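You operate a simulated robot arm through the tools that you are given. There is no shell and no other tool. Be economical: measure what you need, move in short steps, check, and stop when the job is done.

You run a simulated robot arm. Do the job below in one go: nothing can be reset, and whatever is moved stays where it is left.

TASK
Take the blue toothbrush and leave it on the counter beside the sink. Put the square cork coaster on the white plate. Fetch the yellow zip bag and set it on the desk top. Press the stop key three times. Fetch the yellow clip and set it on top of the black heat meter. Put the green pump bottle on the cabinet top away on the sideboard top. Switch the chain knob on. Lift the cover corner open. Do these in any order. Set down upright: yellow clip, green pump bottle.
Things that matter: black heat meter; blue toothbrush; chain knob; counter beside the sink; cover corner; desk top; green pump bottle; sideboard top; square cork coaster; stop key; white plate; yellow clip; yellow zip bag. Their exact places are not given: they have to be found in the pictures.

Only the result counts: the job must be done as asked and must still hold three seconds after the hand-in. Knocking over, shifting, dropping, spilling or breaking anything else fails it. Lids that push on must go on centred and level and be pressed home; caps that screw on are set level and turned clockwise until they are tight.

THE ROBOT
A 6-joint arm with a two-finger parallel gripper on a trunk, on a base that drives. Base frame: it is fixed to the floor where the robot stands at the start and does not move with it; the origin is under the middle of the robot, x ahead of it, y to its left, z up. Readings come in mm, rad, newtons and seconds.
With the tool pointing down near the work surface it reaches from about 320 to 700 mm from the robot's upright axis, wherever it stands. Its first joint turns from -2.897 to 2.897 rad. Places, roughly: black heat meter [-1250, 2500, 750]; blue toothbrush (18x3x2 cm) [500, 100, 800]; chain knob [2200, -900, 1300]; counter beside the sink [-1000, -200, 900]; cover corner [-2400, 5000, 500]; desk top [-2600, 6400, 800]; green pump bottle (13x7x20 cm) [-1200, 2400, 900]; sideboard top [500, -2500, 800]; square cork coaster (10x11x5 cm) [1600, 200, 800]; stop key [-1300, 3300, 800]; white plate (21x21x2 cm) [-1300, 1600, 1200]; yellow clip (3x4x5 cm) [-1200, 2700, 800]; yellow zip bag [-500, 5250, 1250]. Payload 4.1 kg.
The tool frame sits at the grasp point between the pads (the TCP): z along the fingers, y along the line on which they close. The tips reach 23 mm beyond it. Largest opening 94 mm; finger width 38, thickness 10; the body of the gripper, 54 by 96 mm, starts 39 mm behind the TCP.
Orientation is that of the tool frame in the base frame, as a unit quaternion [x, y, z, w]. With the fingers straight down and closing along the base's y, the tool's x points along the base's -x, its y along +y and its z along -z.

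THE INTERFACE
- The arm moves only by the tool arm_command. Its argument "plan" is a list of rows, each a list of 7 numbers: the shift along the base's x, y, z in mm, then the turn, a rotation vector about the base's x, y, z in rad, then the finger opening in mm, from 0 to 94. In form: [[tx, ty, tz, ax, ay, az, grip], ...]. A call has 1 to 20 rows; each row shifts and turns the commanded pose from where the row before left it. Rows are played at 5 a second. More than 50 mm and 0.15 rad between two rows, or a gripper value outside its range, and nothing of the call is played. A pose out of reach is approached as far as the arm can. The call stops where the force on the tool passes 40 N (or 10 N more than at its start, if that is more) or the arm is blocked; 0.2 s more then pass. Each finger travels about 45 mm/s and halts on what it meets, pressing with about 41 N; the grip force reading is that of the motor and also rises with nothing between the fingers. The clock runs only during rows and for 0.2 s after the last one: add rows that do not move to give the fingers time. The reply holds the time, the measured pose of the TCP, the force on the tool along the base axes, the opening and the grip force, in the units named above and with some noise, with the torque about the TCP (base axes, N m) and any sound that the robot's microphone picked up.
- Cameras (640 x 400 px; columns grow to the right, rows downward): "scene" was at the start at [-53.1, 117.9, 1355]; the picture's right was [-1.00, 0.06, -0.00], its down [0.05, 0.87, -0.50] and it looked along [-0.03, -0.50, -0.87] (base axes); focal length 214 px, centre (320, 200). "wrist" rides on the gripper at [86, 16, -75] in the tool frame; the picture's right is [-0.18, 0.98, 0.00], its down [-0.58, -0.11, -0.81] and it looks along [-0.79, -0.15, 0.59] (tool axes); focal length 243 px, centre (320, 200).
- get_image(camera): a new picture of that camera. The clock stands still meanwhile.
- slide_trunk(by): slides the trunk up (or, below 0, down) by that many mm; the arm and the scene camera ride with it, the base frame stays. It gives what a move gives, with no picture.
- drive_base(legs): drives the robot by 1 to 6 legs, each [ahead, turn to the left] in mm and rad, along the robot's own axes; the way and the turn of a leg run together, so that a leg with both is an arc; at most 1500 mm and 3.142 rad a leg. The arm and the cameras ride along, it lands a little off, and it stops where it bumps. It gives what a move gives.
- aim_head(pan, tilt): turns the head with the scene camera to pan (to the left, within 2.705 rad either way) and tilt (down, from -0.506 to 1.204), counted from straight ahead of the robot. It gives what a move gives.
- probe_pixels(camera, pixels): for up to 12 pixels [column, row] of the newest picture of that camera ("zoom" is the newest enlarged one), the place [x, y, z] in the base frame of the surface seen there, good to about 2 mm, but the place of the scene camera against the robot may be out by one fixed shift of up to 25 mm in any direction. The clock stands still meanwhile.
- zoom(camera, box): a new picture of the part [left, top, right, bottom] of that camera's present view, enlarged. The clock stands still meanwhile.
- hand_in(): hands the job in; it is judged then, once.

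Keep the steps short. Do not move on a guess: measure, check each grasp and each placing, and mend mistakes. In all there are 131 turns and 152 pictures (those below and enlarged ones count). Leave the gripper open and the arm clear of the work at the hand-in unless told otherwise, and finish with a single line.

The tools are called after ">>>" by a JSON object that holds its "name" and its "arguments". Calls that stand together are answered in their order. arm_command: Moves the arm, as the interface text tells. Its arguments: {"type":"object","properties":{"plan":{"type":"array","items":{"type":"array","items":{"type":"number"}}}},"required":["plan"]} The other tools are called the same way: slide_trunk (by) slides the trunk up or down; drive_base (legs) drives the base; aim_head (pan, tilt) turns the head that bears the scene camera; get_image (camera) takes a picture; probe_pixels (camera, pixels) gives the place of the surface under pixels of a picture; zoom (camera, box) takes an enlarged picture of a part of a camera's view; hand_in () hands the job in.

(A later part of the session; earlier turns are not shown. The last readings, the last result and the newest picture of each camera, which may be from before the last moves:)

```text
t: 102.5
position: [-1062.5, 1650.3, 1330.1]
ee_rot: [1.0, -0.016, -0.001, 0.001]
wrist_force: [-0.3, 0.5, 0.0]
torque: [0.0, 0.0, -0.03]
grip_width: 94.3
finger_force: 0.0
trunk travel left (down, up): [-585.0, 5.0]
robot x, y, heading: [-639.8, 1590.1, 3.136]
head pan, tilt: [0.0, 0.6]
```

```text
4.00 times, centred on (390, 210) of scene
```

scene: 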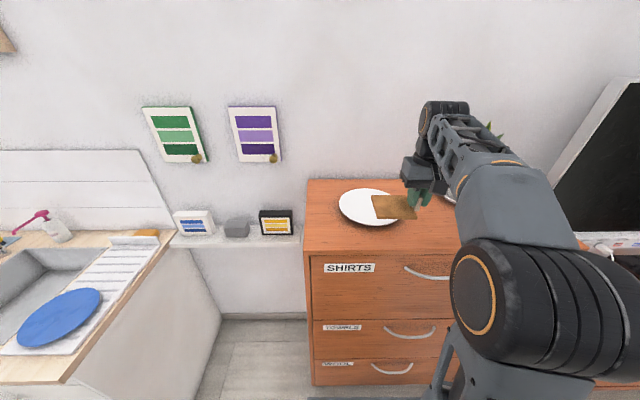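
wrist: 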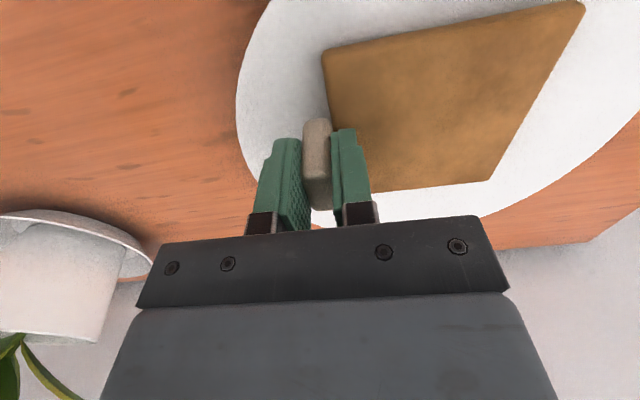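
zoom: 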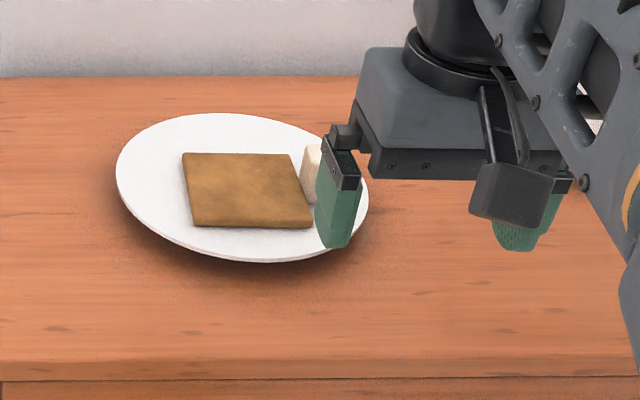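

The coaster is on the plate. Next is the low TV cabinet with the clip, meter and bottle. I'll back off, lower the trunk and drive along +y.

>>> {"name": "drive_base", "arguments": {"legs": [[-130, 0], [0, -1.57], [950, 0], [0, 1.2]]}}

>>> {"name": "slide_trunk", "arguments": {"by": -200}}

>>> {"name": "aim_head", "arguments": {"pan": 0.3, "tilt": 0.7}}

>>> {"name": "get_image", "arguments": {"camera": "scene"}}

```text
t: 115.0
position: [-917.2, 2718.5, 1330.5]
ee_rot: [0.983, -0.182, -0.001, 0.0]
wrist_force: [-0.5, 0.3, -0.5]
torque: [0.0, -0.02, 0.02]
grip_width: 94.0
finger_force: 0.2
trunk travel left (down, up): [-585.0, 5.0]
robot x, y, heading: [-534.6, 2522.5, 2.809]
head pan, tilt: [0.0, 0.6]
```

```text
t: 117.1
position: [-917.0, 2718.0, 1129.6]
ee_rot: [0.983, -0.182, 0.0, 0.0]
wrist_force: [0.3, 0.2, 0.2]
torque: [0.01, 0.03, -0.01]
grip_width: 94.1
finger_force: 0.1
trunk travel left (down, up): [-385.0, 205.0]
robot x, y, heading: [-535.9, 2522.4, 2.808]
head pan, tilt: [0.0, 0.6]
```

```text
t: 117.9
position: [-917.5, 2718.1, 1130.7]
ee_rot: [0.983, -0.183, -0.001, 0.0]
wrist_force: [-0.4, 0.6, 0.2]
torque: [-0.01, 0.0, 0.01]
grip_width: 94.0
finger_force: 0.1
trunk travel left (down, up): [-385.0, 205.0]
robot x, y, heading: [-534.8, 2522.2, 2.805]
head pan, tilt: [0.3, 0.7]
```

```text
116 pictures are left
```

scene: 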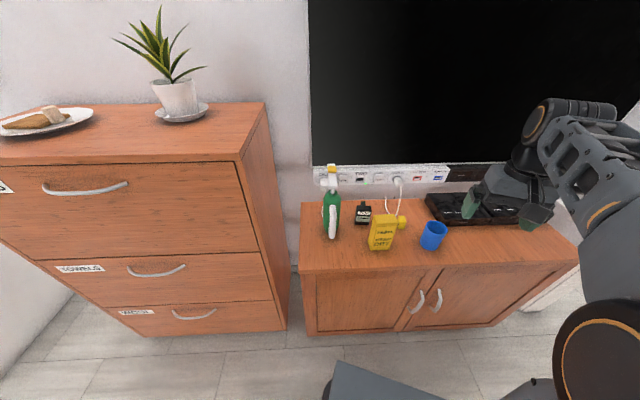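

I'll zoom in on the cabinet top.

>>> {"name": "zoom", "arguments": {"camera": "scene", "box": [300, 155, 460, 265]}}

>>> {"name": "probe_pixels", "arguments": {"camera": "scene", "pixels": [[363, 216], [402, 222], [381, 240], [381, 220], [432, 236], [332, 175], [332, 210], [360, 250], [335, 268], [310, 208], [440, 205], [420, 262]]}}

```text
3.64 times, centred on (380, 210) of scene
```

zoom: 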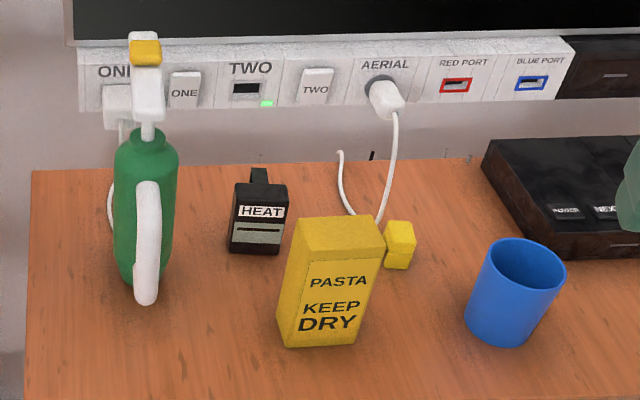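

```text
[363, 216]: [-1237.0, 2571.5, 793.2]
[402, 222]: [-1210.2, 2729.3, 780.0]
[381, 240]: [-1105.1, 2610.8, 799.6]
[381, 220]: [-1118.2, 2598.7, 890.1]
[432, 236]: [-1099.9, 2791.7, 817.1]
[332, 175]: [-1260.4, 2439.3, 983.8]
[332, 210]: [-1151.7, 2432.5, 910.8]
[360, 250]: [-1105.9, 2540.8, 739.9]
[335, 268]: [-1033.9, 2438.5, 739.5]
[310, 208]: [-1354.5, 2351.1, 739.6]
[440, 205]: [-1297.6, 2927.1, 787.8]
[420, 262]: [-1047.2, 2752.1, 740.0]
```

The meter is the black HEAT box at about (-1237,2570). The clip is at about (-1210,2729), behind the pasta box. I'll drive a bit closer and square up.

>>> {"name": "drive_base", "arguments": {"legs": [[0, 0.33], [130, 0]]}}

>>> {"name": "get_image", "arguments": {"camera": "wrist"}}

```text
t: 120.3
position: [-1092.6, 2587.7, 1130.5]
ee_rot: [1.0, -0.019, 0.0, -0.001]
wrist_force: [-0.7, 0.4, 0.3]
torque: [0.03, 0.02, 0.02]
grip_width: 94.1
finger_force: 0.0
trunk travel left (down, up): [-385.0, 205.0]
robot x, y, heading: [-671.9, 2523.5, 3.129]
head pan, tilt: [0.3, 0.7]
```

```text
114 pictures are left
```

wrist: 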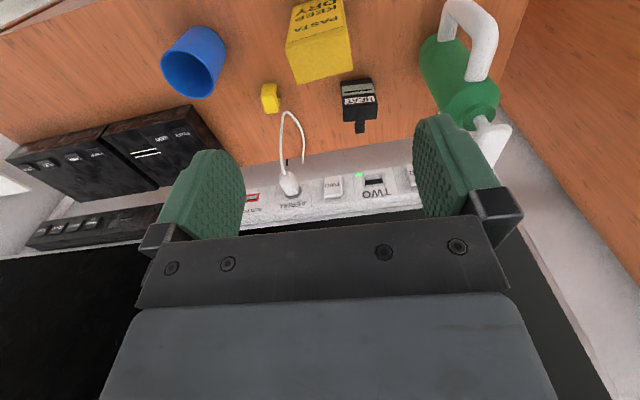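

The clip is at (269,97) and the meter at (358,95). I'll zoom and probe.

>>> {"name": "zoom", "arguments": {"camera": "wrist", "box": [240, 55, 400, 155]}}

>>> {"name": "probe_pixels", "arguments": {"camera": "zoom", "pixels": [[100, 130], [140, 130], [120, 180], [110, 215], [140, 220], [120, 210], [440, 110], [470, 150], [410, 180], [540, 180], [480, 210], [480, 280]]}}

```text
4.00 times, centred on (320, 105) of wrist
```

zoom: 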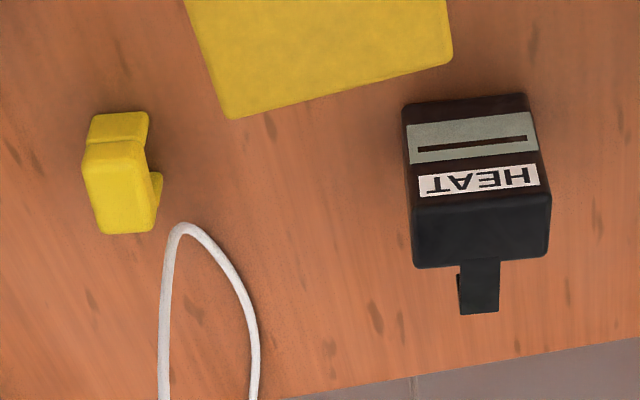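

```text
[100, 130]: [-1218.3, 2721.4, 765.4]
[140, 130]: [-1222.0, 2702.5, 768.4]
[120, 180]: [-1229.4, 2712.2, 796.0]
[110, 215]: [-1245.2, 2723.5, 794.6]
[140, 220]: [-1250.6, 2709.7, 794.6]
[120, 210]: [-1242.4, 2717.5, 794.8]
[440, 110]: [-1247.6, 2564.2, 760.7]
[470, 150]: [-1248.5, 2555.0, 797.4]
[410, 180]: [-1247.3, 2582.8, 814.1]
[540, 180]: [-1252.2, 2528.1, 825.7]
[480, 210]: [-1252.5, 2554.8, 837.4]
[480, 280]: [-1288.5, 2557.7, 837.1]
```

I'll move closer for a better look at the clip and the meter's top.

>>> {"name": "arm_command", "arguments": {"plan": [[-15, 20, -40, 0, 0, 0, 94], [-15, 20, -40, 0, 0, 0, 94], [-10, 20, -40, 0, 0, 0, 94], [-10, 20, -40, 0, 0, 0, 94], [0, 0, 0, 0, 0, 0, 60]]}}

>>> {"name": "get_image", "arguments": {"camera": "wrist"}}

>>> {"name": "zoom", "arguments": {"camera": "wrist", "box": [240, 30, 480, 180]}}

```text
t: 121.5
position: [-1142.9, 2665.9, 968.0]
ee_rot: [1.0, -0.019, 0.0, 0.0]
wrist_force: [-0.3, -0.2, -0.2]
torque: [-0.03, 0.01, -0.04]
grip_width: 60.0
finger_force: 0.0
trunk travel left (down, up): [-385.0, 205.0]
robot x, y, heading: [-667.6, 2522.9, 3.13]
head pan, tilt: [0.3, 0.7]
```

```text
112 pictures are left
```

wrist: 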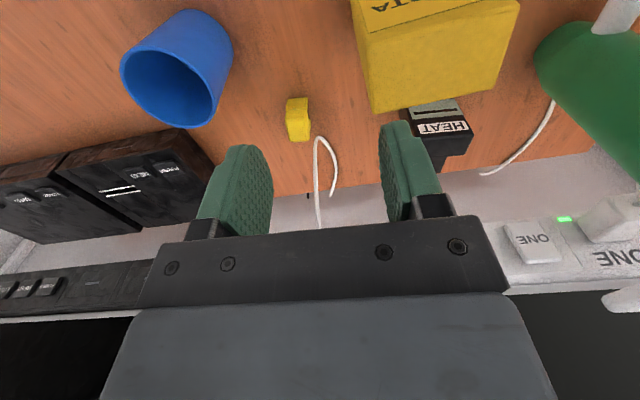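

```text
2.67 times, centred on (360, 105) of wrist
```

zoom: 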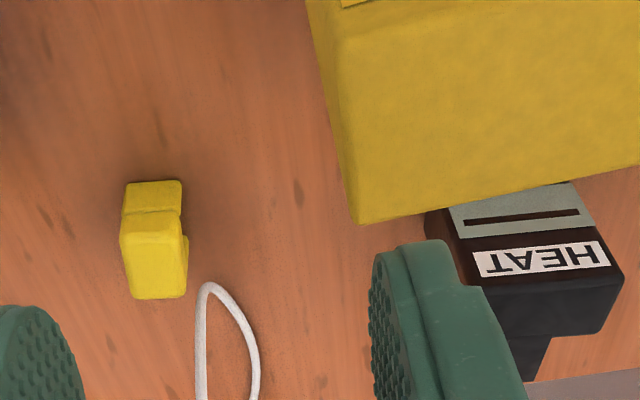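

>>> {"name": "zoom", "arguments": {"camera": "wrist", "box": [272, 85, 336, 150]}}

>>> {"name": "probe_pixels", "arguments": {"camera": "wrist", "pixels": [[288, 115], [308, 112], [299, 115], [291, 140], [308, 139], [299, 128], [297, 104], [310, 125], [290, 110], [362, 108], [480, 95]]}}

```text
6.15 times, centred on (304, 118) of wrist
```

zoom: 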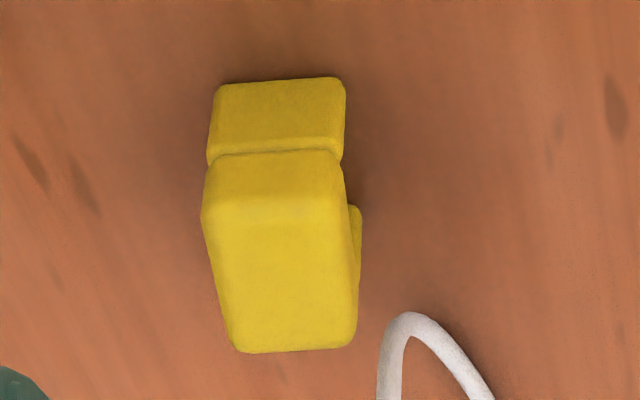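

```text
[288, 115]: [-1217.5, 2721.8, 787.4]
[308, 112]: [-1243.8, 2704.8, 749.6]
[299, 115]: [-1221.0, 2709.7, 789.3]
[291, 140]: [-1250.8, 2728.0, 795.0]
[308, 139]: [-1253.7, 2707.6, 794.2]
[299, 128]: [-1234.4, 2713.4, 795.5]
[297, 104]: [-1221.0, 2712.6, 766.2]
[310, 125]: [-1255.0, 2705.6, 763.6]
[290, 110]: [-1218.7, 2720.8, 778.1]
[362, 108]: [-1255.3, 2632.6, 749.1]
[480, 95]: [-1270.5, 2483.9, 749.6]
```

The clip is about 38 (x) × 22 (y) × 45 mm, centred on (-1237,2714). I'll check the pasta box's corners for gripper and camera clearance, plus the meter's top.

>>> {"name": "probe_pixels", "arguments": {"camera": "wrist", "pixels": [[376, 108], [366, 40], [358, 10], [352, 3], [490, 75], [515, 5], [450, 60], [180, 80], [205, 125], [440, 140], [465, 140]]}}

>>> {"name": "zoom", "arguments": {"camera": "scene", "box": [260, 130, 480, 270]}}

```text
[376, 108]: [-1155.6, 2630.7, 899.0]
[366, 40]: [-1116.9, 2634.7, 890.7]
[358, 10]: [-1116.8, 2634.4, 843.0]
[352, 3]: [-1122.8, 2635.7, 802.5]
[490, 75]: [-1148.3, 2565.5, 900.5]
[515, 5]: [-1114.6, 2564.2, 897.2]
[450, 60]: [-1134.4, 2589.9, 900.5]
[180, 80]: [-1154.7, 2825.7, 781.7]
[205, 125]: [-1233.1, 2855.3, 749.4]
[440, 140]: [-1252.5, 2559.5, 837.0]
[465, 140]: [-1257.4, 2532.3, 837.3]
```

```text
2.86 times, centred on (370, 200) of scene
```

zoom: 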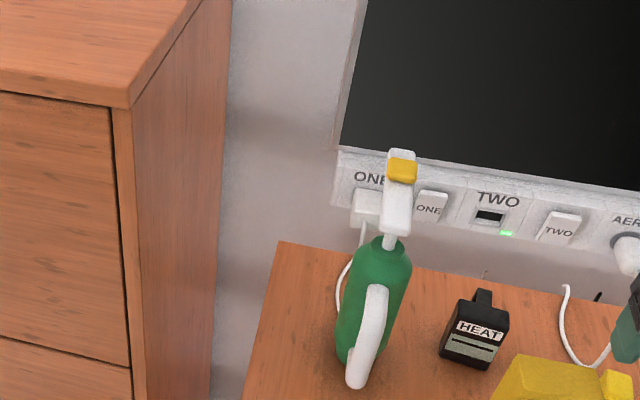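

The pasta box (y ≤ 2636, top 900) stays clear. I'll check the white cable loop near the clip, and map the back edge of the meter's top.

>>> {"name": "probe_pixels", "arguments": {"camera": "wrist", "pixels": [[318, 137], [322, 140], [316, 150], [333, 158], [455, 150], [460, 154], [450, 158], [450, 168]]}}

```text
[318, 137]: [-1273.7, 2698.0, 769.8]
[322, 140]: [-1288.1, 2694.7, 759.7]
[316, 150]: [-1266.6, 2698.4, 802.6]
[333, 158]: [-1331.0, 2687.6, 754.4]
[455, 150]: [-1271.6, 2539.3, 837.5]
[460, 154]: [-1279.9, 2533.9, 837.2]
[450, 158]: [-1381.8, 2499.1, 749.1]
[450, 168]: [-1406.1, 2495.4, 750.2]
```

The cable comes no nearer than x≈-1266. I'll take the clip at x≈-1230 with a 44 mm opening, descending straight.

>>> {"name": "arm_command", "arguments": {"plan": [[-29, 16, 0, 0, 0, -0.04, 44], [-29, 16, 0, 0, 0, -0.04, 44], [-29, 16, 0, 0, 0, 0, 44], [0, 0, -45, 0, 0, 0, 44], [0, 0, -45, 0, 0, 0, 44], [0, 0, -25, 0, 0, 0, 44]]}}

>>> {"name": "get_image", "arguments": {"camera": "wrist"}}

```text
t: 122.9
position: [-1229.6, 2716.6, 856.0]
ee_rot: [0.998, -0.06, 0.0, 0.0]
wrist_force: [0.2, 0.0, -0.1]
torque: [0.02, -0.03, 0.0]
grip_width: 44.3
finger_force: 0.0
trunk travel left (down, up): [-385.0, 205.0]
robot x, y, heading: [-667.4, 2523.2, 3.131]
head pan, tilt: [0.3, 0.7]
```

```text
108 pictures are left
```

wrist: 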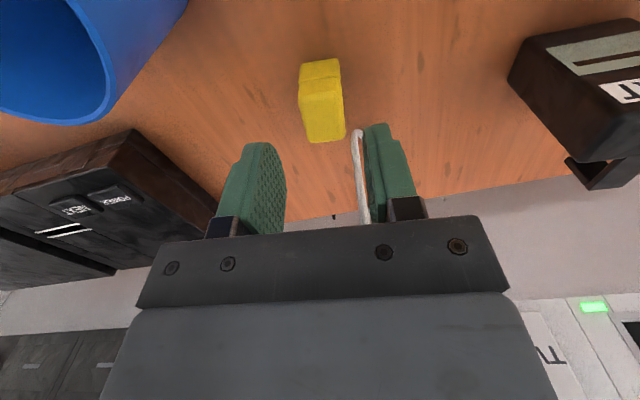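

I'll verify the clip and cable positions from here.

>>> {"name": "probe_pixels", "arguments": {"camera": "wrist", "pixels": [[304, 105], [340, 105], [312, 138], [342, 134], [322, 115], [357, 132], [355, 140], [358, 160], [318, 70]]}}

```text
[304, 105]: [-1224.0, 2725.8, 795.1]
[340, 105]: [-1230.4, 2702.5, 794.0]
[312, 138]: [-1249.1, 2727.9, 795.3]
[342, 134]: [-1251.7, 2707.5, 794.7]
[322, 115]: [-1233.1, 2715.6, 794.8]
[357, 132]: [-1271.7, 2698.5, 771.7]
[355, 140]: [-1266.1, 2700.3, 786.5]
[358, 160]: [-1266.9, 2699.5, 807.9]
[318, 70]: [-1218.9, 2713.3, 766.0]
```

Clear. I'll lower to 786, close and lift straight up.

>>> {"name": "arm_command", "arguments": {"plan": [[0, -1, -40, 0, 0, 0, 44], [0, 0, -30, 0, 0, 0, 44], [0, 0, 0, 0, 0, 0, 15], [0, 0, 0, 0, 0, 0, 10], [0, 0, 0, 0, 0, 0, 10], [0, 0, 0, 0, 0, 0, 10]]}}

>>> {"name": "arm_command", "arguments": {"plan": [[0, 0, 20, 0, 0, 0, 10], [0, 0, 45, 0, 0, 0, 10], [0, 0, 45, 0, 0, 0, 10], [0, 0, 45, 0, 0, 0, 10], [0, 0, 0, 0, 0, 0, 10]]}}

>>> {"name": "get_image", "arguments": {"camera": "wrist"}}

```text
t: 124.3
position: [-1228.8, 2714.8, 786.6]
ee_rot: [0.998, -0.06, 0.0, 0.0]
wrist_force: [-0.4, 0.6, 0.5]
torque: [-0.03, 0.01, 0.03]
grip_width: 26.9
finger_force: 40.8
trunk travel left (down, up): [-385.0, 205.0]
robot x, y, heading: [-670.5, 2523.1, 3.133]
head pan, tilt: [0.3, 0.7]
```

```text
t: 125.5
position: [-1227.4, 2717.4, 940.8]
ee_rot: [0.998, -0.06, 0.001, 0.0]
wrist_force: [0.3, -0.2, 1.1]
torque: [0.02, 0.0, -0.03]
grip_width: 26.9
finger_force: 41.6
trunk travel left (down, up): [-385.0, 205.0]
robot x, y, heading: [-666.8, 2528.0, 3.134]
head pan, tilt: [0.3, 0.7]
```

```text
107 pictures are left
```

wrist: 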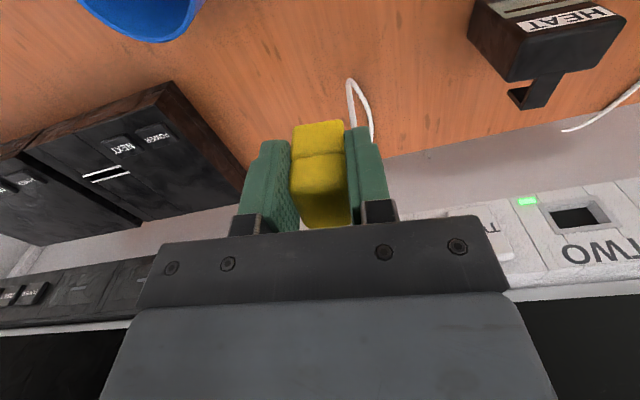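

The clip is held (26.9 mm). I'll measure the meter's top face from here.

>>> {"name": "zoom", "arguments": {"camera": "wrist", "box": [440, 0, 640, 125]}}

>>> {"name": "probe_pixels", "arguments": {"camera": "wrist", "pixels": [[505, 45], [510, 76], [610, 22], [600, 62], [560, 50], [520, 42], [590, 65], [540, 85], [530, 80]]}}

```text
3.20 times, centred on (540, 62) of wrist
```

zoom: 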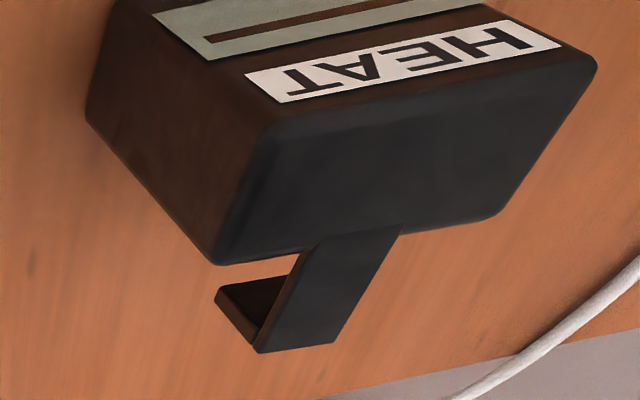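

```text
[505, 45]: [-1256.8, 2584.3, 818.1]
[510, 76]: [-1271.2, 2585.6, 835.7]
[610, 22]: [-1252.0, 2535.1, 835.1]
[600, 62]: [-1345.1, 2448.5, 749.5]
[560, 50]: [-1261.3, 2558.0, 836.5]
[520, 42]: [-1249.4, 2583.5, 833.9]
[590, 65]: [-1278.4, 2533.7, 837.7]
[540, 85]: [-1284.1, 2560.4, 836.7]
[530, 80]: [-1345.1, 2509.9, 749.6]
```

The meter top is 31 × 57 mm, centred on (-1266,2557), z 837. I'll turn the tool 97° so the clip's long side runs along the meter's long side, and move above it.

>>> {"name": "arm_command", "arguments": {"plan": [[-3.25, -12.7, 0, 0, 0, 0.141, 10], [-3.25, -12.7, 0, 0, 0, 0.141, 10], [-3.25, -12.7, 0, 0, 0, 0.141, 10], [-3.25, -12.7, 0, 0, 0, 0.141, 10], [-3.25, -12.7, 0, 0, 0, 0.141, 10], [-3.25, -12.7, 0, 0, 0, 0.141, 10], [-3.25, -12.7, 0, 0, 0, 0.141, 10], [-3.25, -12.7, 0, 0, 0, 0.141, 10], [-3.25, -12.7, 0, 0, 0, 0.141, 10], [-3.25, -12.7, 0, 0, 0, 0.141, 10], [-3.25, -12.7, 0, 0, 0, 0.141, 10], [-3.25, -12.7, 0, 0, 0, 0.141, 10]]}}

>>> {"name": "get_image", "arguments": {"camera": "wrist"}}

```text
t: 128.1
position: [-1267.2, 2559.9, 941.3]
ee_rot: [0.706, 0.708, 0.0, 0.0]
wrist_force: [0.1, 0.0, -0.7]
torque: [-0.03, -0.01, -0.01]
grip_width: 27.0
finger_force: 41.3
trunk travel left (down, up): [-385.0, 205.0]
robot x, y, heading: [-670.7, 2524.2, 3.133]
head pan, tilt: [0.3, 0.7]
```

```text
105 pictures are left
```

wrist: 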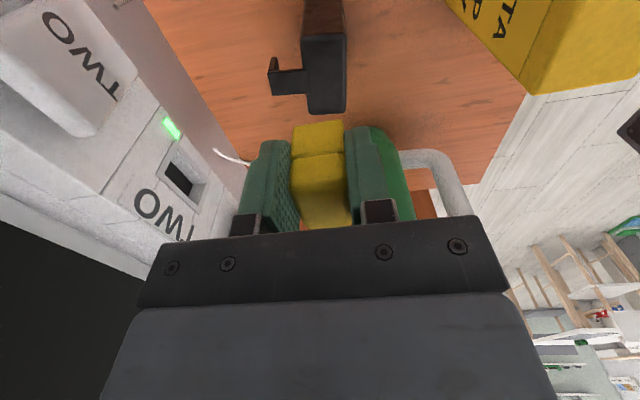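

I'll shift +5 in y and lower to about 880, then check.

>>> {"name": "arm_command", "arguments": {"plan": [[1, 5, -30, 0, 0, 0, 10], [0, 0, -30, 0, 0, 0, 10], [0, 0, 0, 0, 0, 0, 10]]}}

>>> {"name": "get_image", "arguments": {"camera": "wrist"}}

>>> {"name": "zoom", "arguments": {"camera": "scene", "box": [300, 155, 460, 265]}}

```text
t: 128.9
position: [-1268.7, 2565.5, 878.7]
ee_rot: [0.707, 0.708, 0.001, 0.0]
wrist_force: [0.3, -0.7, -0.6]
torque: [-0.03, -0.02, -0.01]
grip_width: 26.9
finger_force: 40.5
trunk travel left (down, up): [-385.0, 205.0]
robot x, y, heading: [-671.3, 2521.8, 3.136]
head pan, tilt: [0.3, 0.7]
```

```text
104 pictures are left
```

wrist: 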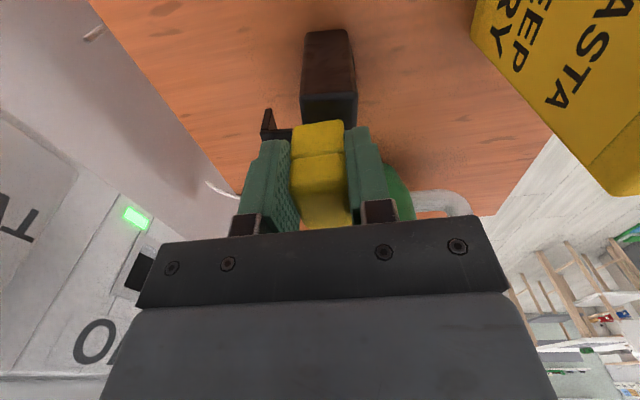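

```text
3.64 times, centred on (380, 210) of scene
```

zoom: 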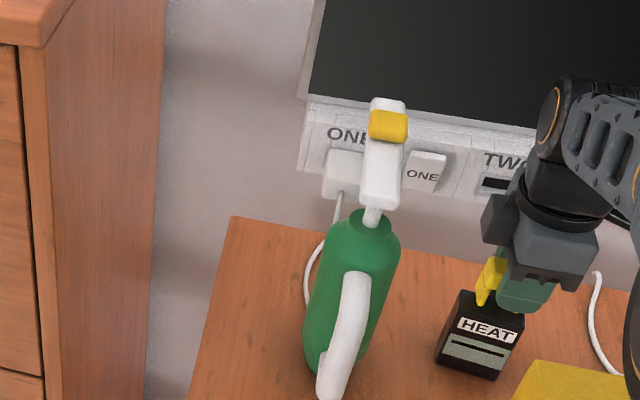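

I'll check the meter's x extent against the clip.

>>> {"name": "probe_pixels", "arguments": {"camera": "wrist", "pixels": [[306, 98], [330, 98], [353, 98], [306, 110], [352, 110], [298, 127], [342, 127], [330, 70]]}}

```text
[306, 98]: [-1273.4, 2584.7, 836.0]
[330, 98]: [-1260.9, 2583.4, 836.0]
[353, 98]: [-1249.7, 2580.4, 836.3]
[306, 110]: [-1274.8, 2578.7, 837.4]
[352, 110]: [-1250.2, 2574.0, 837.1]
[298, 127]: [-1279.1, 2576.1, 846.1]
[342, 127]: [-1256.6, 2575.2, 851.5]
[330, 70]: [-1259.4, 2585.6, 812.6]
```

The clip needs +5 in x. I'll shift and lower gently to contact (TCP ≈ 874.5).

>>> {"name": "arm_command", "arguments": {"plan": [[5, 0, 0, 0, 0, 0, 10], [0, 0, -3, 0, 0, 0, 10], [0, 0, -1.5, 0, 0, 0, 10], [0, 0, 0, 0, 0, 0, 10]]}}

>>> {"name": "get_image", "arguments": {"camera": "wrist"}}

```text
t: 129.9
position: [-1262.2, 2567.7, 875.7]
ee_rot: [0.706, 0.708, 0.0, 0.0]
wrist_force: [-0.8, 0.2, 0.4]
torque: [0.02, -0.01, -0.01]
grip_width: 26.9
finger_force: 41.0
trunk travel left (down, up): [-385.0, 205.0]
robot x, y, heading: [-671.4, 2524.2, 3.127]
head pan, tilt: [0.3, 0.7]
```

```text
102 pictures are left
```

wrist: 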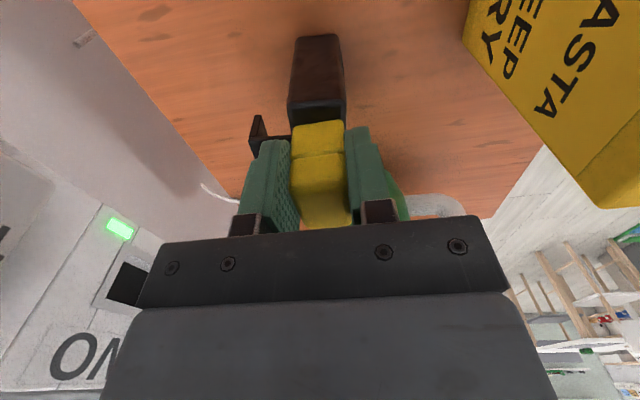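

Aligned. I'll lower another 1.5 mm, open and rise straight.

>>> {"name": "arm_command", "arguments": {"plan": [[0, 0, -1.5, 0, 0, 0, 10], [0, 0, 0, 0, 0, 0, 10]]}}

>>> {"name": "arm_command", "arguments": {"plan": [[0, 0, 0, 0, 0, 0, 35], [0, 0, 0, 0, 0, 0, 46], [0, 0, 0, 0, 0, 0, 46], [0, 0, 20, 0, 0, 0, 46], [0, 0, 45, 0, 0, 0, 46], [0, 0, 45, 0, 0, 0, 46], [0, 0, 45, 0, 0, 0, 46]]}}

>>> {"name": "get_image", "arguments": {"camera": "wrist"}}

>>> {"name": "zoom", "arguments": {"camera": "scene", "box": [300, 155, 460, 265]}}

```text
t: 130.5
position: [-1263.2, 2565.7, 873.5]
ee_rot: [0.707, 0.708, -0.001, 0.0]
wrist_force: [0.2, 0.2, 3.1]
torque: [0.0, 0.04, -0.01]
grip_width: 26.8
finger_force: 41.0
trunk travel left (down, up): [-385.0, 205.0]
robot x, y, heading: [-671.4, 2525.7, 3.128]
head pan, tilt: [0.3, 0.7]
```

```text
t: 132.1
position: [-1257.9, 2565.5, 1029.3]
ee_rot: [0.706, 0.708, 0.0, 0.0]
wrist_force: [0.0, 0.3, -0.1]
torque: [0.02, 0.0, 0.01]
grip_width: 46.3
finger_force: 0.1
trunk travel left (down, up): [-385.0, 205.0]
robot x, y, heading: [-667.0, 2524.1, 3.129]
head pan, tilt: [0.3, 0.7]
```

```text
101 pictures are left
```

wrist: 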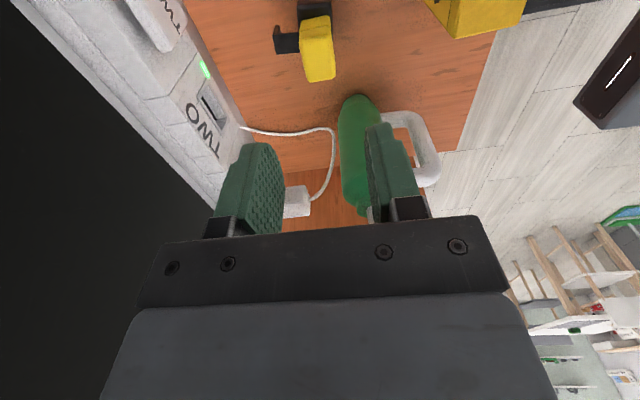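

```text
3.64 times, centred on (380, 210) of scene
```

zoom: 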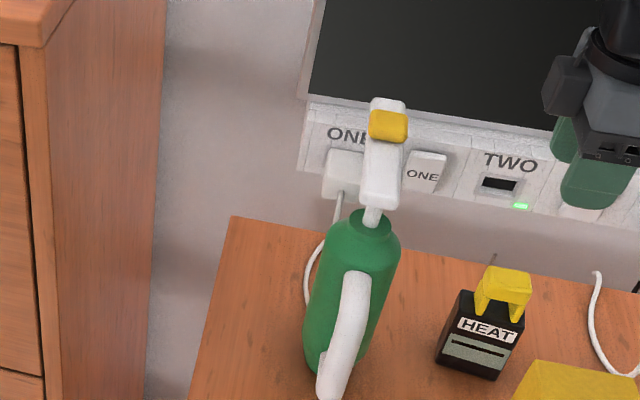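

The clip stands on the meter. Next is the stop key near (-1300,3300): I'll retract, back up, move along +y and look.

>>> {"name": "arm_command", "arguments": {"plan": [[45, 0, 20, 0, 0, 0, 60], [45, 0, 20, 0, 0, 0, 80], [45, 0, 20, 0, 0, 0, 94], [45, 0, 0, 0, 0, 0, 94]]}}

>>> {"name": "drive_base", "arguments": {"legs": [[-130, 0], [0, -1.56], [700, 0], [0, 1.3]]}}

>>> {"name": "aim_head", "arguments": {"pan": 0.3, "tilt": 0.7}}

>>> {"name": "get_image", "arguments": {"camera": "scene"}}

```text
t: 133.1
position: [-1079.6, 2568.4, 1089.7]
ee_rot: [0.706, 0.708, 0.0, 0.0]
wrist_force: [-0.2, 0.8, -0.5]
torque: [-0.04, 0.0, -0.02]
grip_width: 94.0
finger_force: 0.0
trunk travel left (down, up): [-385.0, 205.0]
robot x, y, heading: [-669.4, 2524.9, 3.132]
head pan, tilt: [0.3, 0.7]
```

```text
t: 144.7
position: [-940.3, 3363.9, 1088.8]
ee_rot: [0.789, 0.614, 0.001, 0.0]
wrist_force: [-1.1, -0.6, -0.5]
torque: [-0.01, -0.01, -0.02]
grip_width: 93.9
finger_force: 0.1
trunk travel left (down, up): [-385.0, 205.0]
robot x, y, heading: [-551.5, 3220.2, 2.879]
head pan, tilt: [0.3, 0.7]
```

```text
t: 145.3
position: [-939.9, 3364.1, 1089.8]
ee_rot: [0.789, 0.614, 0.0, 0.0]
wrist_force: [0.8, -0.3, 0.4]
torque: [0.0, 0.0, -0.02]
grip_width: 94.0
finger_force: 0.0
trunk travel left (down, up): [-385.0, 205.0]
robot x, y, heading: [-548.2, 3215.3, 2.881]
head pan, tilt: [0.3, 0.7]
```

```text
99 pictures are left
```

scene: 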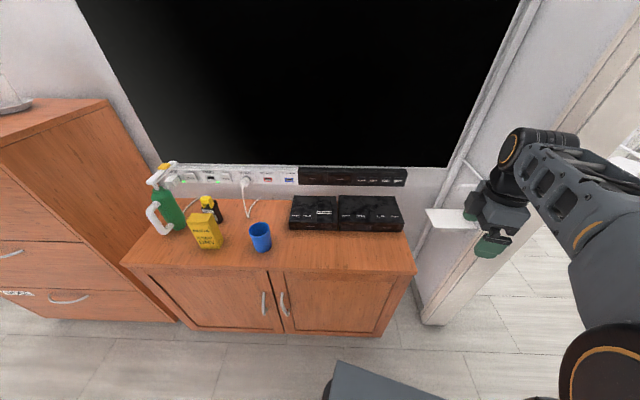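

>>> {"name": "zoom", "arguments": {"camera": "scene", "box": [280, 155, 420, 245]}}

>>> {"name": "probe_pixels", "arguments": {"camera": "scene", "pixels": [[298, 212], [323, 210], [346, 210], [360, 212], [380, 212], [395, 215], [400, 228], [300, 178], [400, 175], [440, 215], [410, 268]]}}

```text
4.44 times, centred on (350, 200) of scene
```

zoom: 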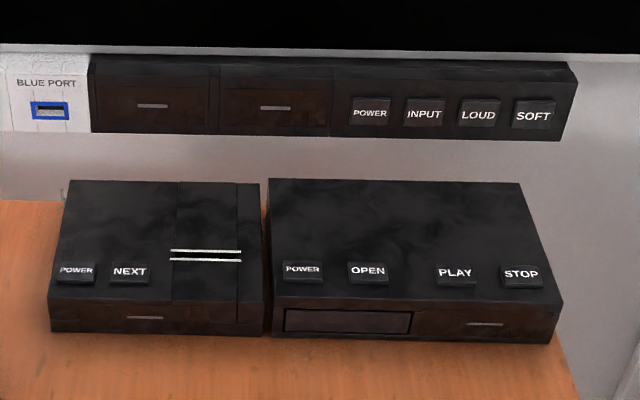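

```text
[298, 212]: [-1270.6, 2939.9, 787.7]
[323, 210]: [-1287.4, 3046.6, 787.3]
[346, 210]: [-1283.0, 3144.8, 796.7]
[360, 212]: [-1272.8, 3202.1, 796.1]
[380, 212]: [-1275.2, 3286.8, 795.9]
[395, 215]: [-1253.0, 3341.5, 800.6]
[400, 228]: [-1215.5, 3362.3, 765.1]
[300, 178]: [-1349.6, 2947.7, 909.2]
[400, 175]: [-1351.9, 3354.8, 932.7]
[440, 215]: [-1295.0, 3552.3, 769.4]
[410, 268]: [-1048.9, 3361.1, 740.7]
```

The STOP key is at scene (395,216), about (-1256,3320). I'll square up, move closer and look with the wrist camera.

>>> {"name": "drive_base", "arguments": {"legs": [[0, 0.26], [120, 0]]}}

>>> {"name": "arm_command", "arguments": {"plan": [[-20, 40, -20, 0, 0, 0, 40], [-30, 30, -20, 0, 0, 0, 20], [-30, 20, -30, 0, 0, 0, 0], [-30, 0, -40, 0, 0, 0, 0], [-30, 0, -40, 0, 0, 0, 0]]}}

>>> {"name": "get_image", "arguments": {"camera": "wrist"}}

```text
t: 147.4
position: [-1084.8, 3259.8, 1089.9]
ee_rot: [0.704, 0.711, 0.0, 0.0]
wrist_force: [-0.1, 0.6, -0.3]
torque: [0.0, 0.01, -0.04]
grip_width: 94.0
finger_force: 0.1
trunk travel left (down, up): [-385.0, 205.0]
robot x, y, heading: [-671.9, 3222.4, 3.141]
head pan, tilt: [0.3, 0.7]
```

```text
t: 148.7
position: [-1224.6, 3350.9, 939.1]
ee_rot: [0.703, 0.711, -0.001, 0.0]
wrist_force: [-0.1, 0.4, 0.5]
torque: [0.0, 0.02, -0.01]
grip_width: 0.0
finger_force: 11.4
trunk travel left (down, up): [-385.0, 205.0]
robot x, y, heading: [-674.9, 3222.7, 3.137]
head pan, tilt: [0.3, 0.7]
```

```text
97 pictures are left
```

wrist: 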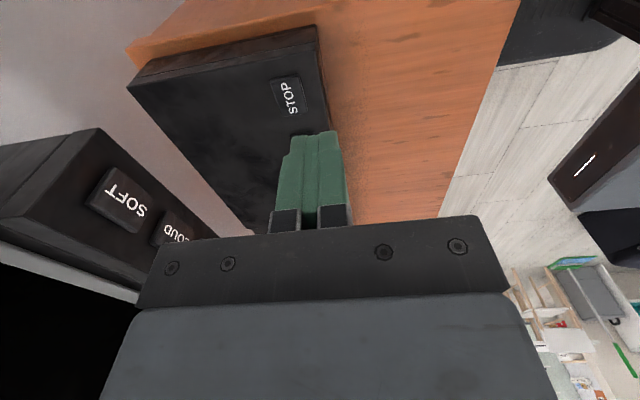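

>>> {"name": "probe_pixels", "arguments": {"camera": "wrist", "pixels": [[272, 82], [298, 80], [280, 112], [300, 108], [287, 95], [250, 90], [318, 95], [310, 60]]}}

```text
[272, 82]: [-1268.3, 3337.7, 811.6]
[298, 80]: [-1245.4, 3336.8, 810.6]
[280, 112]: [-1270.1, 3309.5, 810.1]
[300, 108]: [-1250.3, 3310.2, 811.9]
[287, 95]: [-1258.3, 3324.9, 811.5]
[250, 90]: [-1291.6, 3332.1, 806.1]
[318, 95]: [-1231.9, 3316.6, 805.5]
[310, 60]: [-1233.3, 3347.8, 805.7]
```

The key's centre is (-1257.5,3323), top 811.5. I'll go above it and make the first press gently, watching force and sound.

>>> {"name": "arm_command", "arguments": {"plan": [[-16, -14, -30, 0, 0, 0, 0], [-17, -14, -30, 0, 0, 0, 0], [0, 0, -24, 0, 0, 0, 0], [0, 0, -10, 0, 0, 0, 0], [0, 0, 0, 0, 0, 0, 0]]}}

>>> {"name": "get_image", "arguments": {"camera": "wrist"}}

```text
t: 149.8
position: [-1258.6, 3322.9, 846.3]
ee_rot: [0.703, 0.711, 0.0, 0.0]
wrist_force: [-0.1, 0.2, 0.6]
torque: [0.01, -0.01, 0.03]
grip_width: 0.2
finger_force: 41.5
trunk travel left (down, up): [-385.0, 205.0]
robot x, y, heading: [-673.8, 3219.4, 3.139]
head pan, tilt: [0.3, 0.7]
```

```text
96 pictures are left
```

wrist: 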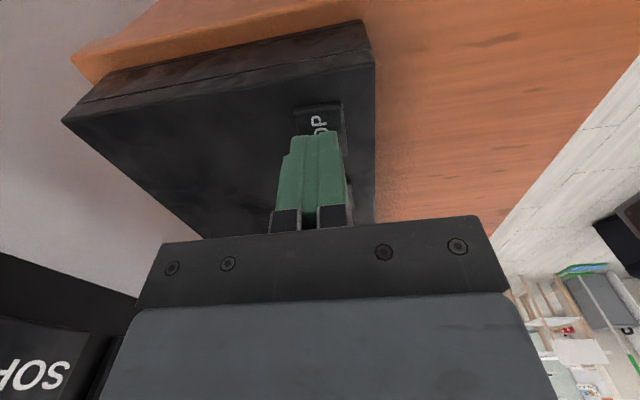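

Over the key. Now I'll press down in small steps.

>>> {"name": "arm_command", "arguments": {"plan": [[0, 0, -8, 0, 0, 0, 0], [0, 0, -4, 0, 0, 0, 0], [0, 0, -2, 0, 0, 0, 0], [0, 0, -1, 0, 0, 0, 0], [0, 0, -1, 0, 0, 0, 0]]}}

```text
t: 151.1
position: [-1257.1, 3321.7, 831.7]
ee_rot: [0.703, 0.711, 0.001, -0.001]
wrist_force: [-3.0, 3.9, 6.8]
torque: [0.06, 0.05, -0.05]
grip_width: 0.0
finger_force: 40.9
trunk travel left (down, up): [-385.0, 205.0]
robot x, y, heading: [-673.4, 3217.9, 3.142]
head pan, tilt: [0.3, 0.7]
heard: click
```

I heard one click. Release fully and press again, twice more, watching for the click each time.

>>> {"name": "arm_command", "arguments": {"plan": [[0, 0, 8, 0, 0, 0, 0], [0, 0, 8, 0, 0, 0, 0], [0, 0, 0, 0, 0, 0, 0], [0, 0, 0, 0, 0, 0, 0]]}}

>>> {"name": "arm_command", "arguments": {"plan": [[0, 0, -8, 0, 0, 0, 0], [0, 0, -4, 0, 0, 0, 0], [0, 0, -2, 0, 0, 0, 0], [0, 0, -1, 0, 0, 0, 0], [0, 0, -1, 0, 0, 0, 0]]}}

>>> {"name": "arm_command", "arguments": {"plan": [[0, 0, 8, 0, 0, 0, 0], [0, 0, 8, 0, 0, 0, 0], [0, 0, 0, 0, 0, 0, 0], [0, 0, 0, 0, 0, 0, 0]]}}

```text
t: 152.1
position: [-1258.6, 3321.3, 845.3]
ee_rot: [0.703, 0.712, 0.0, 0.0]
wrist_force: [0.3, -0.5, 0.1]
torque: [0.0, -0.04, 0.0]
grip_width: 0.4
finger_force: 41.1
trunk travel left (down, up): [-385.0, 205.0]
robot x, y, heading: [-673.2, 3221.6, 3.139]
head pan, tilt: [0.3, 0.7]
```

```text
t: 153.2
position: [-1258.0, 3322.8, 831.5]
ee_rot: [0.703, 0.711, -0.001, -0.002]
wrist_force: [-4.3, 1.5, 7.7]
torque: [0.0, 0.06, -0.02]
grip_width: 0.1
finger_force: 41.2
trunk travel left (down, up): [-385.0, 205.0]
robot x, y, heading: [-672.5, 3221.3, 3.141]
head pan, tilt: [0.3, 0.7]
heard: click
```

```text
t: 154.2
position: [-1257.0, 3322.8, 846.5]
ee_rot: [0.702, 0.712, -0.001, -0.001]
wrist_force: [-0.4, 0.5, 0.1]
torque: [0.02, 0.02, -0.05]
grip_width: 0.0
finger_force: 40.9
trunk travel left (down, up): [-385.0, 205.0]
robot x, y, heading: [-669.8, 3218.8, 3.141]
head pan, tilt: [0.3, 0.7]
```

Two clicks so far. Third press, then retreat up and back.

>>> {"name": "arm_command", "arguments": {"plan": [[0, 0, -8, 0, 0, 0, 0], [0, 0, -4, 0, 0, 0, 0], [0, 0, -2, 0, 0, 0, 0], [0, 0, -1, 0, 0, 0, 0], [0, 0, -1, 0, 0, 0, 0]]}}

>>> {"name": "arm_command", "arguments": {"plan": [[0, 0, 10, 0, 0, 0, 0], [0, 0, 40, 0, 0, 0, 0], [0, 0, 45, 0, 0, 0, 0], [0, 0, 45, 0, 0, 0, 20], [30, 0, 40, 0, 0, 0, 40], [45, 0, 20, 0, 0, 0, 60], [45, 0, 20, 0, 0, 0, 94], [45, 0, 0, 0, 0, 0, 94]]}}

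```text
t: 155.4
position: [-1257.2, 3322.6, 830.7]
ee_rot: [0.703, 0.711, 0.0, -0.001]
wrist_force: [1.3, 0.9, 9.2]
torque: [-0.04, -0.06, 0.05]
grip_width: 0.0
finger_force: 41.2
trunk travel left (down, up): [-385.0, 205.0]
robot x, y, heading: [-672.5, 3220.7, 3.141]
head pan, tilt: [0.3, 0.7]
heard: click
```

```text
t: 157.2
position: [-1092.4, 3323.5, 1049.3]
ee_rot: [0.703, 0.711, 0.0, 0.001]
wrist_force: [-0.4, 0.0, -0.8]
torque: [0.02, -0.02, 0.02]
grip_width: 93.9
finger_force: 0.0
trunk travel left (down, up): [-385.0, 205.0]
robot x, y, heading: [-675.2, 3220.5, 3.14]
head pan, tilt: [0.3, 0.7]
```

Three clicks. Now the far room: I'll back up, face +y and look.

>>> {"name": "drive_base", "arguments": {"legs": [[-150, 0], [0, -1.57]]}}

>>> {"name": "aim_head", "arguments": {"pan": 0.0, "tilt": 0.35}}

>>> {"name": "get_image", "arguments": {"camera": "scene"}}

```text
t: 162.4
position: [-428.3, 3641.0, 1049.9]
ee_rot: [1.0, 0.016, 0.0, 0.0]
wrist_force: [-0.1, -0.2, 0.0]
torque: [0.01, -0.03, -0.04]
grip_width: 93.8
finger_force: 0.0
trunk travel left (down, up): [-385.0, 205.0]
robot x, y, heading: [-522.1, 3219.0, 1.59]
head pan, tilt: [0.3, 0.7]
```

```text
t: 163.2
position: [-428.7, 3641.7, 1049.1]
ee_rot: [1.0, 0.017, 0.0, 0.0]
wrist_force: [-0.5, 0.2, 0.0]
torque: [0.02, -0.01, 0.0]
grip_width: 93.9
finger_force: 0.0
trunk travel left (down, up): [-385.0, 205.0]
robot x, y, heading: [-520.4, 3223.2, 1.591]
head pan, tilt: [0.0, 0.351]
```

```text
95 pictures are left
```

scene: 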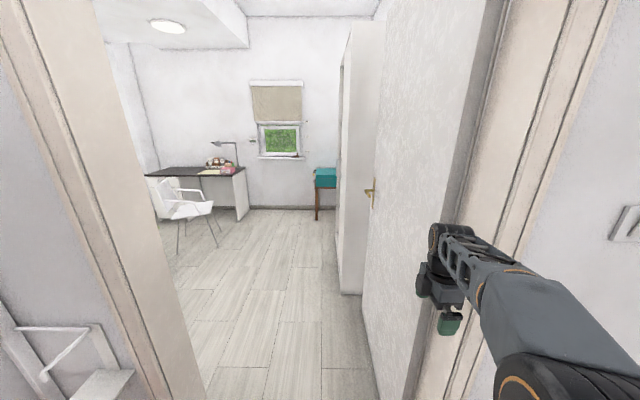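

I'll probe the doorway jambs, the open door, the wardrobe, the desk and the chair.

>>> {"name": "probe_pixels", "arguments": {"camera": "scene", "pixels": [[205, 395], [175, 330], [365, 320], [378, 380], [345, 290], [372, 190], [420, 370], [240, 215], [215, 235], [245, 175], [440, 390], [100, 350]]}}

```text
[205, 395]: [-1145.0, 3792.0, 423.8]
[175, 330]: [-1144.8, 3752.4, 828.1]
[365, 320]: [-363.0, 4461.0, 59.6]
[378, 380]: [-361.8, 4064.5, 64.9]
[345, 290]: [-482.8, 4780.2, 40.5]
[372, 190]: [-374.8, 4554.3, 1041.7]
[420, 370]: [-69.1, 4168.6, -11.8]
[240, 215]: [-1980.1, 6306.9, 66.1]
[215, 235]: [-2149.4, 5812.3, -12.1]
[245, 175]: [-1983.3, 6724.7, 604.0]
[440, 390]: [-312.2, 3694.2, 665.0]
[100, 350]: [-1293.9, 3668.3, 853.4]
```

The doorway is clear from x≈-1145 to -370. I'll centre the arm ahead of the robot, back up a bit and pass diagonally.

>>> {"name": "arm_command", "arguments": {"plan": [[-30, -15, 0, 0, 0, 0, 94], [-32, -15, 0, 0, 0, 0, 94], [-32, -15, 0, 0, 0, 0, 94]]}}

>>> {"name": "drive_base", "arguments": {"legs": [[-120, 0], [0, 0.27], [1080, 0]]}}

>>> {"name": "aim_head", "arguments": {"pan": -0.6, "tilt": 0.35}}

>>> {"name": "get_image", "arguments": {"camera": "scene"}}

>>> {"name": "aim_head", "arguments": {"pan": 0.5, "tilt": 0.5}}

>>> {"name": "get_image", "arguments": {"camera": "scene"}}

```text
t: 164.0
position: [-522.4, 3596.2, 1049.1]
ee_rot: [1.0, 0.017, 0.0, 0.0]
wrist_force: [-0.3, 0.5, -0.4]
torque: [-0.01, -0.01, -0.02]
grip_width: 93.8
finger_force: 0.1
trunk travel left (down, up): [-385.0, 205.0]
robot x, y, heading: [-523.0, 3219.7, 1.582]
head pan, tilt: [0.0, 0.351]
```

```text
t: 171.3
position: [-918.7, 4491.8, 1050.0]
ee_rot: [0.989, 0.147, 0.0, -0.001]
wrist_force: [0.0, -0.3, 1.1]
torque: [0.01, -0.04, 0.02]
grip_width: 93.9
finger_force: 0.0
trunk travel left (down, up): [-385.0, 205.0]
robot x, y, heading: [-820.8, 4126.9, 1.853]
head pan, tilt: [0.0, 0.351]
```

```text
t: 172.3
position: [-919.3, 4491.3, 1049.1]
ee_rot: [0.989, 0.148, -0.001, 0.001]
wrist_force: [-0.4, -0.4, -1.1]
torque: [0.02, 0.0, 0.02]
grip_width: 94.1
finger_force: 0.0
trunk travel left (down, up): [-385.0, 205.0]
robot x, y, heading: [-821.3, 4126.2, 1.852]
head pan, tilt: [-0.6, 0.351]
```

```text
94 pictures are left
```

scene: 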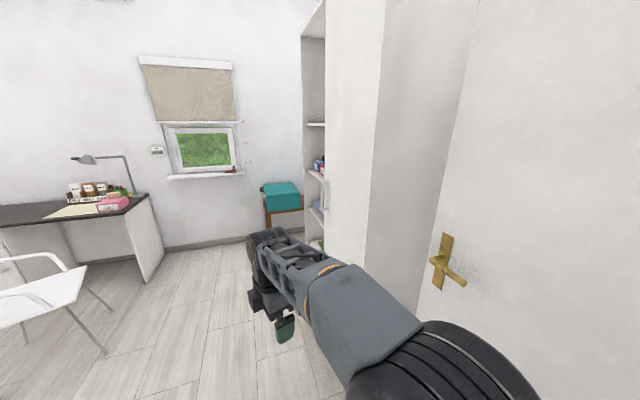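

```text
t: 173.6
position: [-918.2, 4490.8, 1049.5]
ee_rot: [0.989, 0.148, 0.0, 0.001]
wrist_force: [-0.2, 0.1, -0.4]
torque: [-0.01, -0.03, -0.03]
grip_width: 94.0
finger_force: 0.1
trunk travel left (down, up): [-385.0, 205.0]
robot x, y, heading: [-817.9, 4130.0, 1.854]
head pan, tilt: [0.499, 0.499]
```

```text
93 pictures are left
```

scene: 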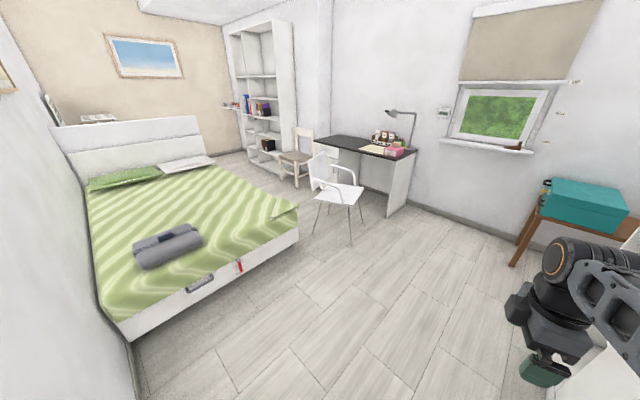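

The wardrobe with open shelves is on the right. I'll drive to about (-1070,5050) and face its shelves.

>>> {"name": "drive_base", "arguments": {"legs": [[900, 0], [0, -1.2]]}}

>>> {"name": "aim_head", "arguments": {"pan": -0.3, "tilt": 0.3}}

>>> {"name": "get_image", "arguments": {"camera": "scene"}}

```text
t: 181.3
position: [-771.6, 5224.1, 1049.4]
ee_rot: [0.902, -0.432, 0.0, -0.001]
wrist_force: [0.3, 0.0, 0.3]
torque: [0.03, -0.01, -0.02]
grip_width: 93.9
finger_force: 0.1
trunk travel left (down, up): [-385.0, 205.0]
robot x, y, heading: [-1068.1, 4996.3, 0.663]
head pan, tilt: [0.499, 0.499]
```

```text
t: 182.5
position: [-770.4, 5223.7, 1049.3]
ee_rot: [0.902, -0.432, 0.0, 0.001]
wrist_force: [-0.3, 0.6, -0.5]
torque: [0.04, 0.02, 0.03]
grip_width: 93.8
finger_force: 0.0
trunk travel left (down, up): [-385.0, 205.0]
robot x, y, heading: [-1071.6, 4998.2, 0.669]
head pan, tilt: [-0.3, 0.3]
```

```text
92 pictures are left
```

scene: 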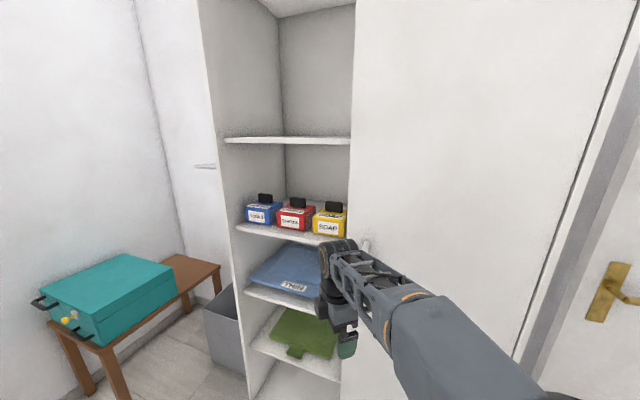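

>>> {"name": "zoom", "arguments": {"camera": "scene", "box": [220, 120, 380, 250]}}

>>> {"name": "probe_pixels", "arguments": {"camera": "scene", "pixels": [[328, 228], [331, 222], [334, 207], [316, 218], [345, 232], [295, 220], [264, 217], [240, 235], [345, 243], [228, 142], [348, 142], [320, 242]]}}

```text
3.08 times, centred on (300, 185) of scene
```

zoom: 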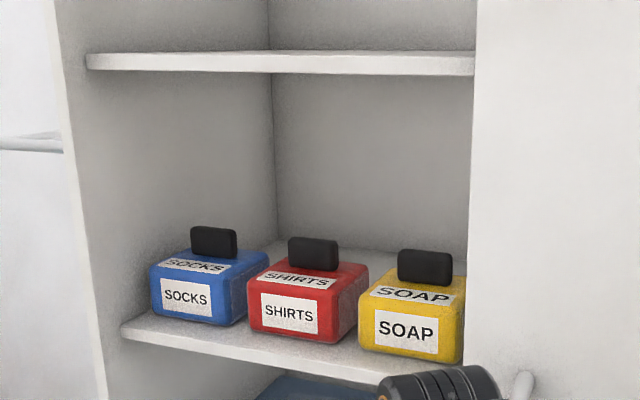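

```text
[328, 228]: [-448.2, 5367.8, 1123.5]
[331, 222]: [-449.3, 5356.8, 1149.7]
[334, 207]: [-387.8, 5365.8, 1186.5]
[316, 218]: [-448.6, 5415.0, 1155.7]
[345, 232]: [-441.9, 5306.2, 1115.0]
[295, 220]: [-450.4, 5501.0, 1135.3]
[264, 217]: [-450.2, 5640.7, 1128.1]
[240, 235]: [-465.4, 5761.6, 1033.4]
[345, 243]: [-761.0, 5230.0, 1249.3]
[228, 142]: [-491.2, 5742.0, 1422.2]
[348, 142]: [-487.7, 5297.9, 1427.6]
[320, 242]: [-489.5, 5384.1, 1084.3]
```

The yellow SOAP bag is on the middle shelf, with a black handle on top at about (-390,5350,1195). The shelf above is at z≈1420, so I'll approach pitched from the front. First I'll align the robot with it.

>>> {"name": "drive_base", "arguments": {"legs": [[0, 0.76], [350, 0], [0, -1.43]]}}

>>> {"name": "aim_head", "arguments": {"pan": 0.1, "tilt": 0.35}}

>>> {"name": "get_image", "arguments": {"camera": "scene"}}

```text
t: 190.2
position: [-646.5, 5341.6, 1049.0]
ee_rot: [0.718, -0.696, -0.001, 0.0]
wrist_force: [-0.4, 0.1, 0.6]
torque: [-0.03, -0.01, 0.0]
grip_width: 94.3
finger_force: 0.1
trunk travel left (down, up): [-385.0, 205.0]
robot x, y, heading: [-1025.6, 5343.6, 0.018]
head pan, tilt: [-0.3, 0.3]
```

```text
t: 191.1
position: [-647.2, 5341.3, 1048.9]
ee_rot: [0.717, -0.697, 0.0, 0.0]
wrist_force: [0.4, 0.2, 0.8]
torque: [-0.02, -0.01, 0.01]
grip_width: 94.1
finger_force: 0.1
trunk travel left (down, up): [-385.0, 205.0]
robot x, y, heading: [-1023.8, 5343.3, 0.02]
head pan, tilt: [0.099, 0.351]
```

```text
90 pictures are left
```

scene: 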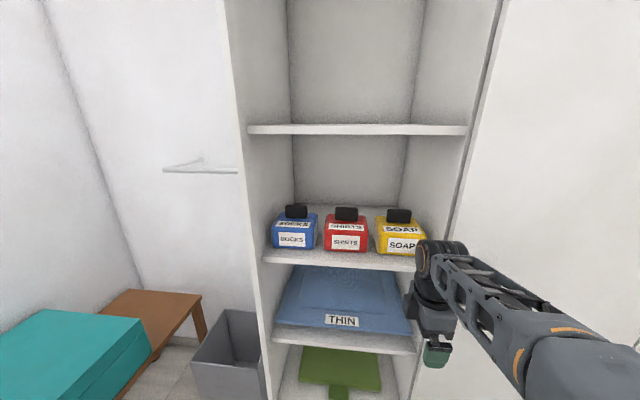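

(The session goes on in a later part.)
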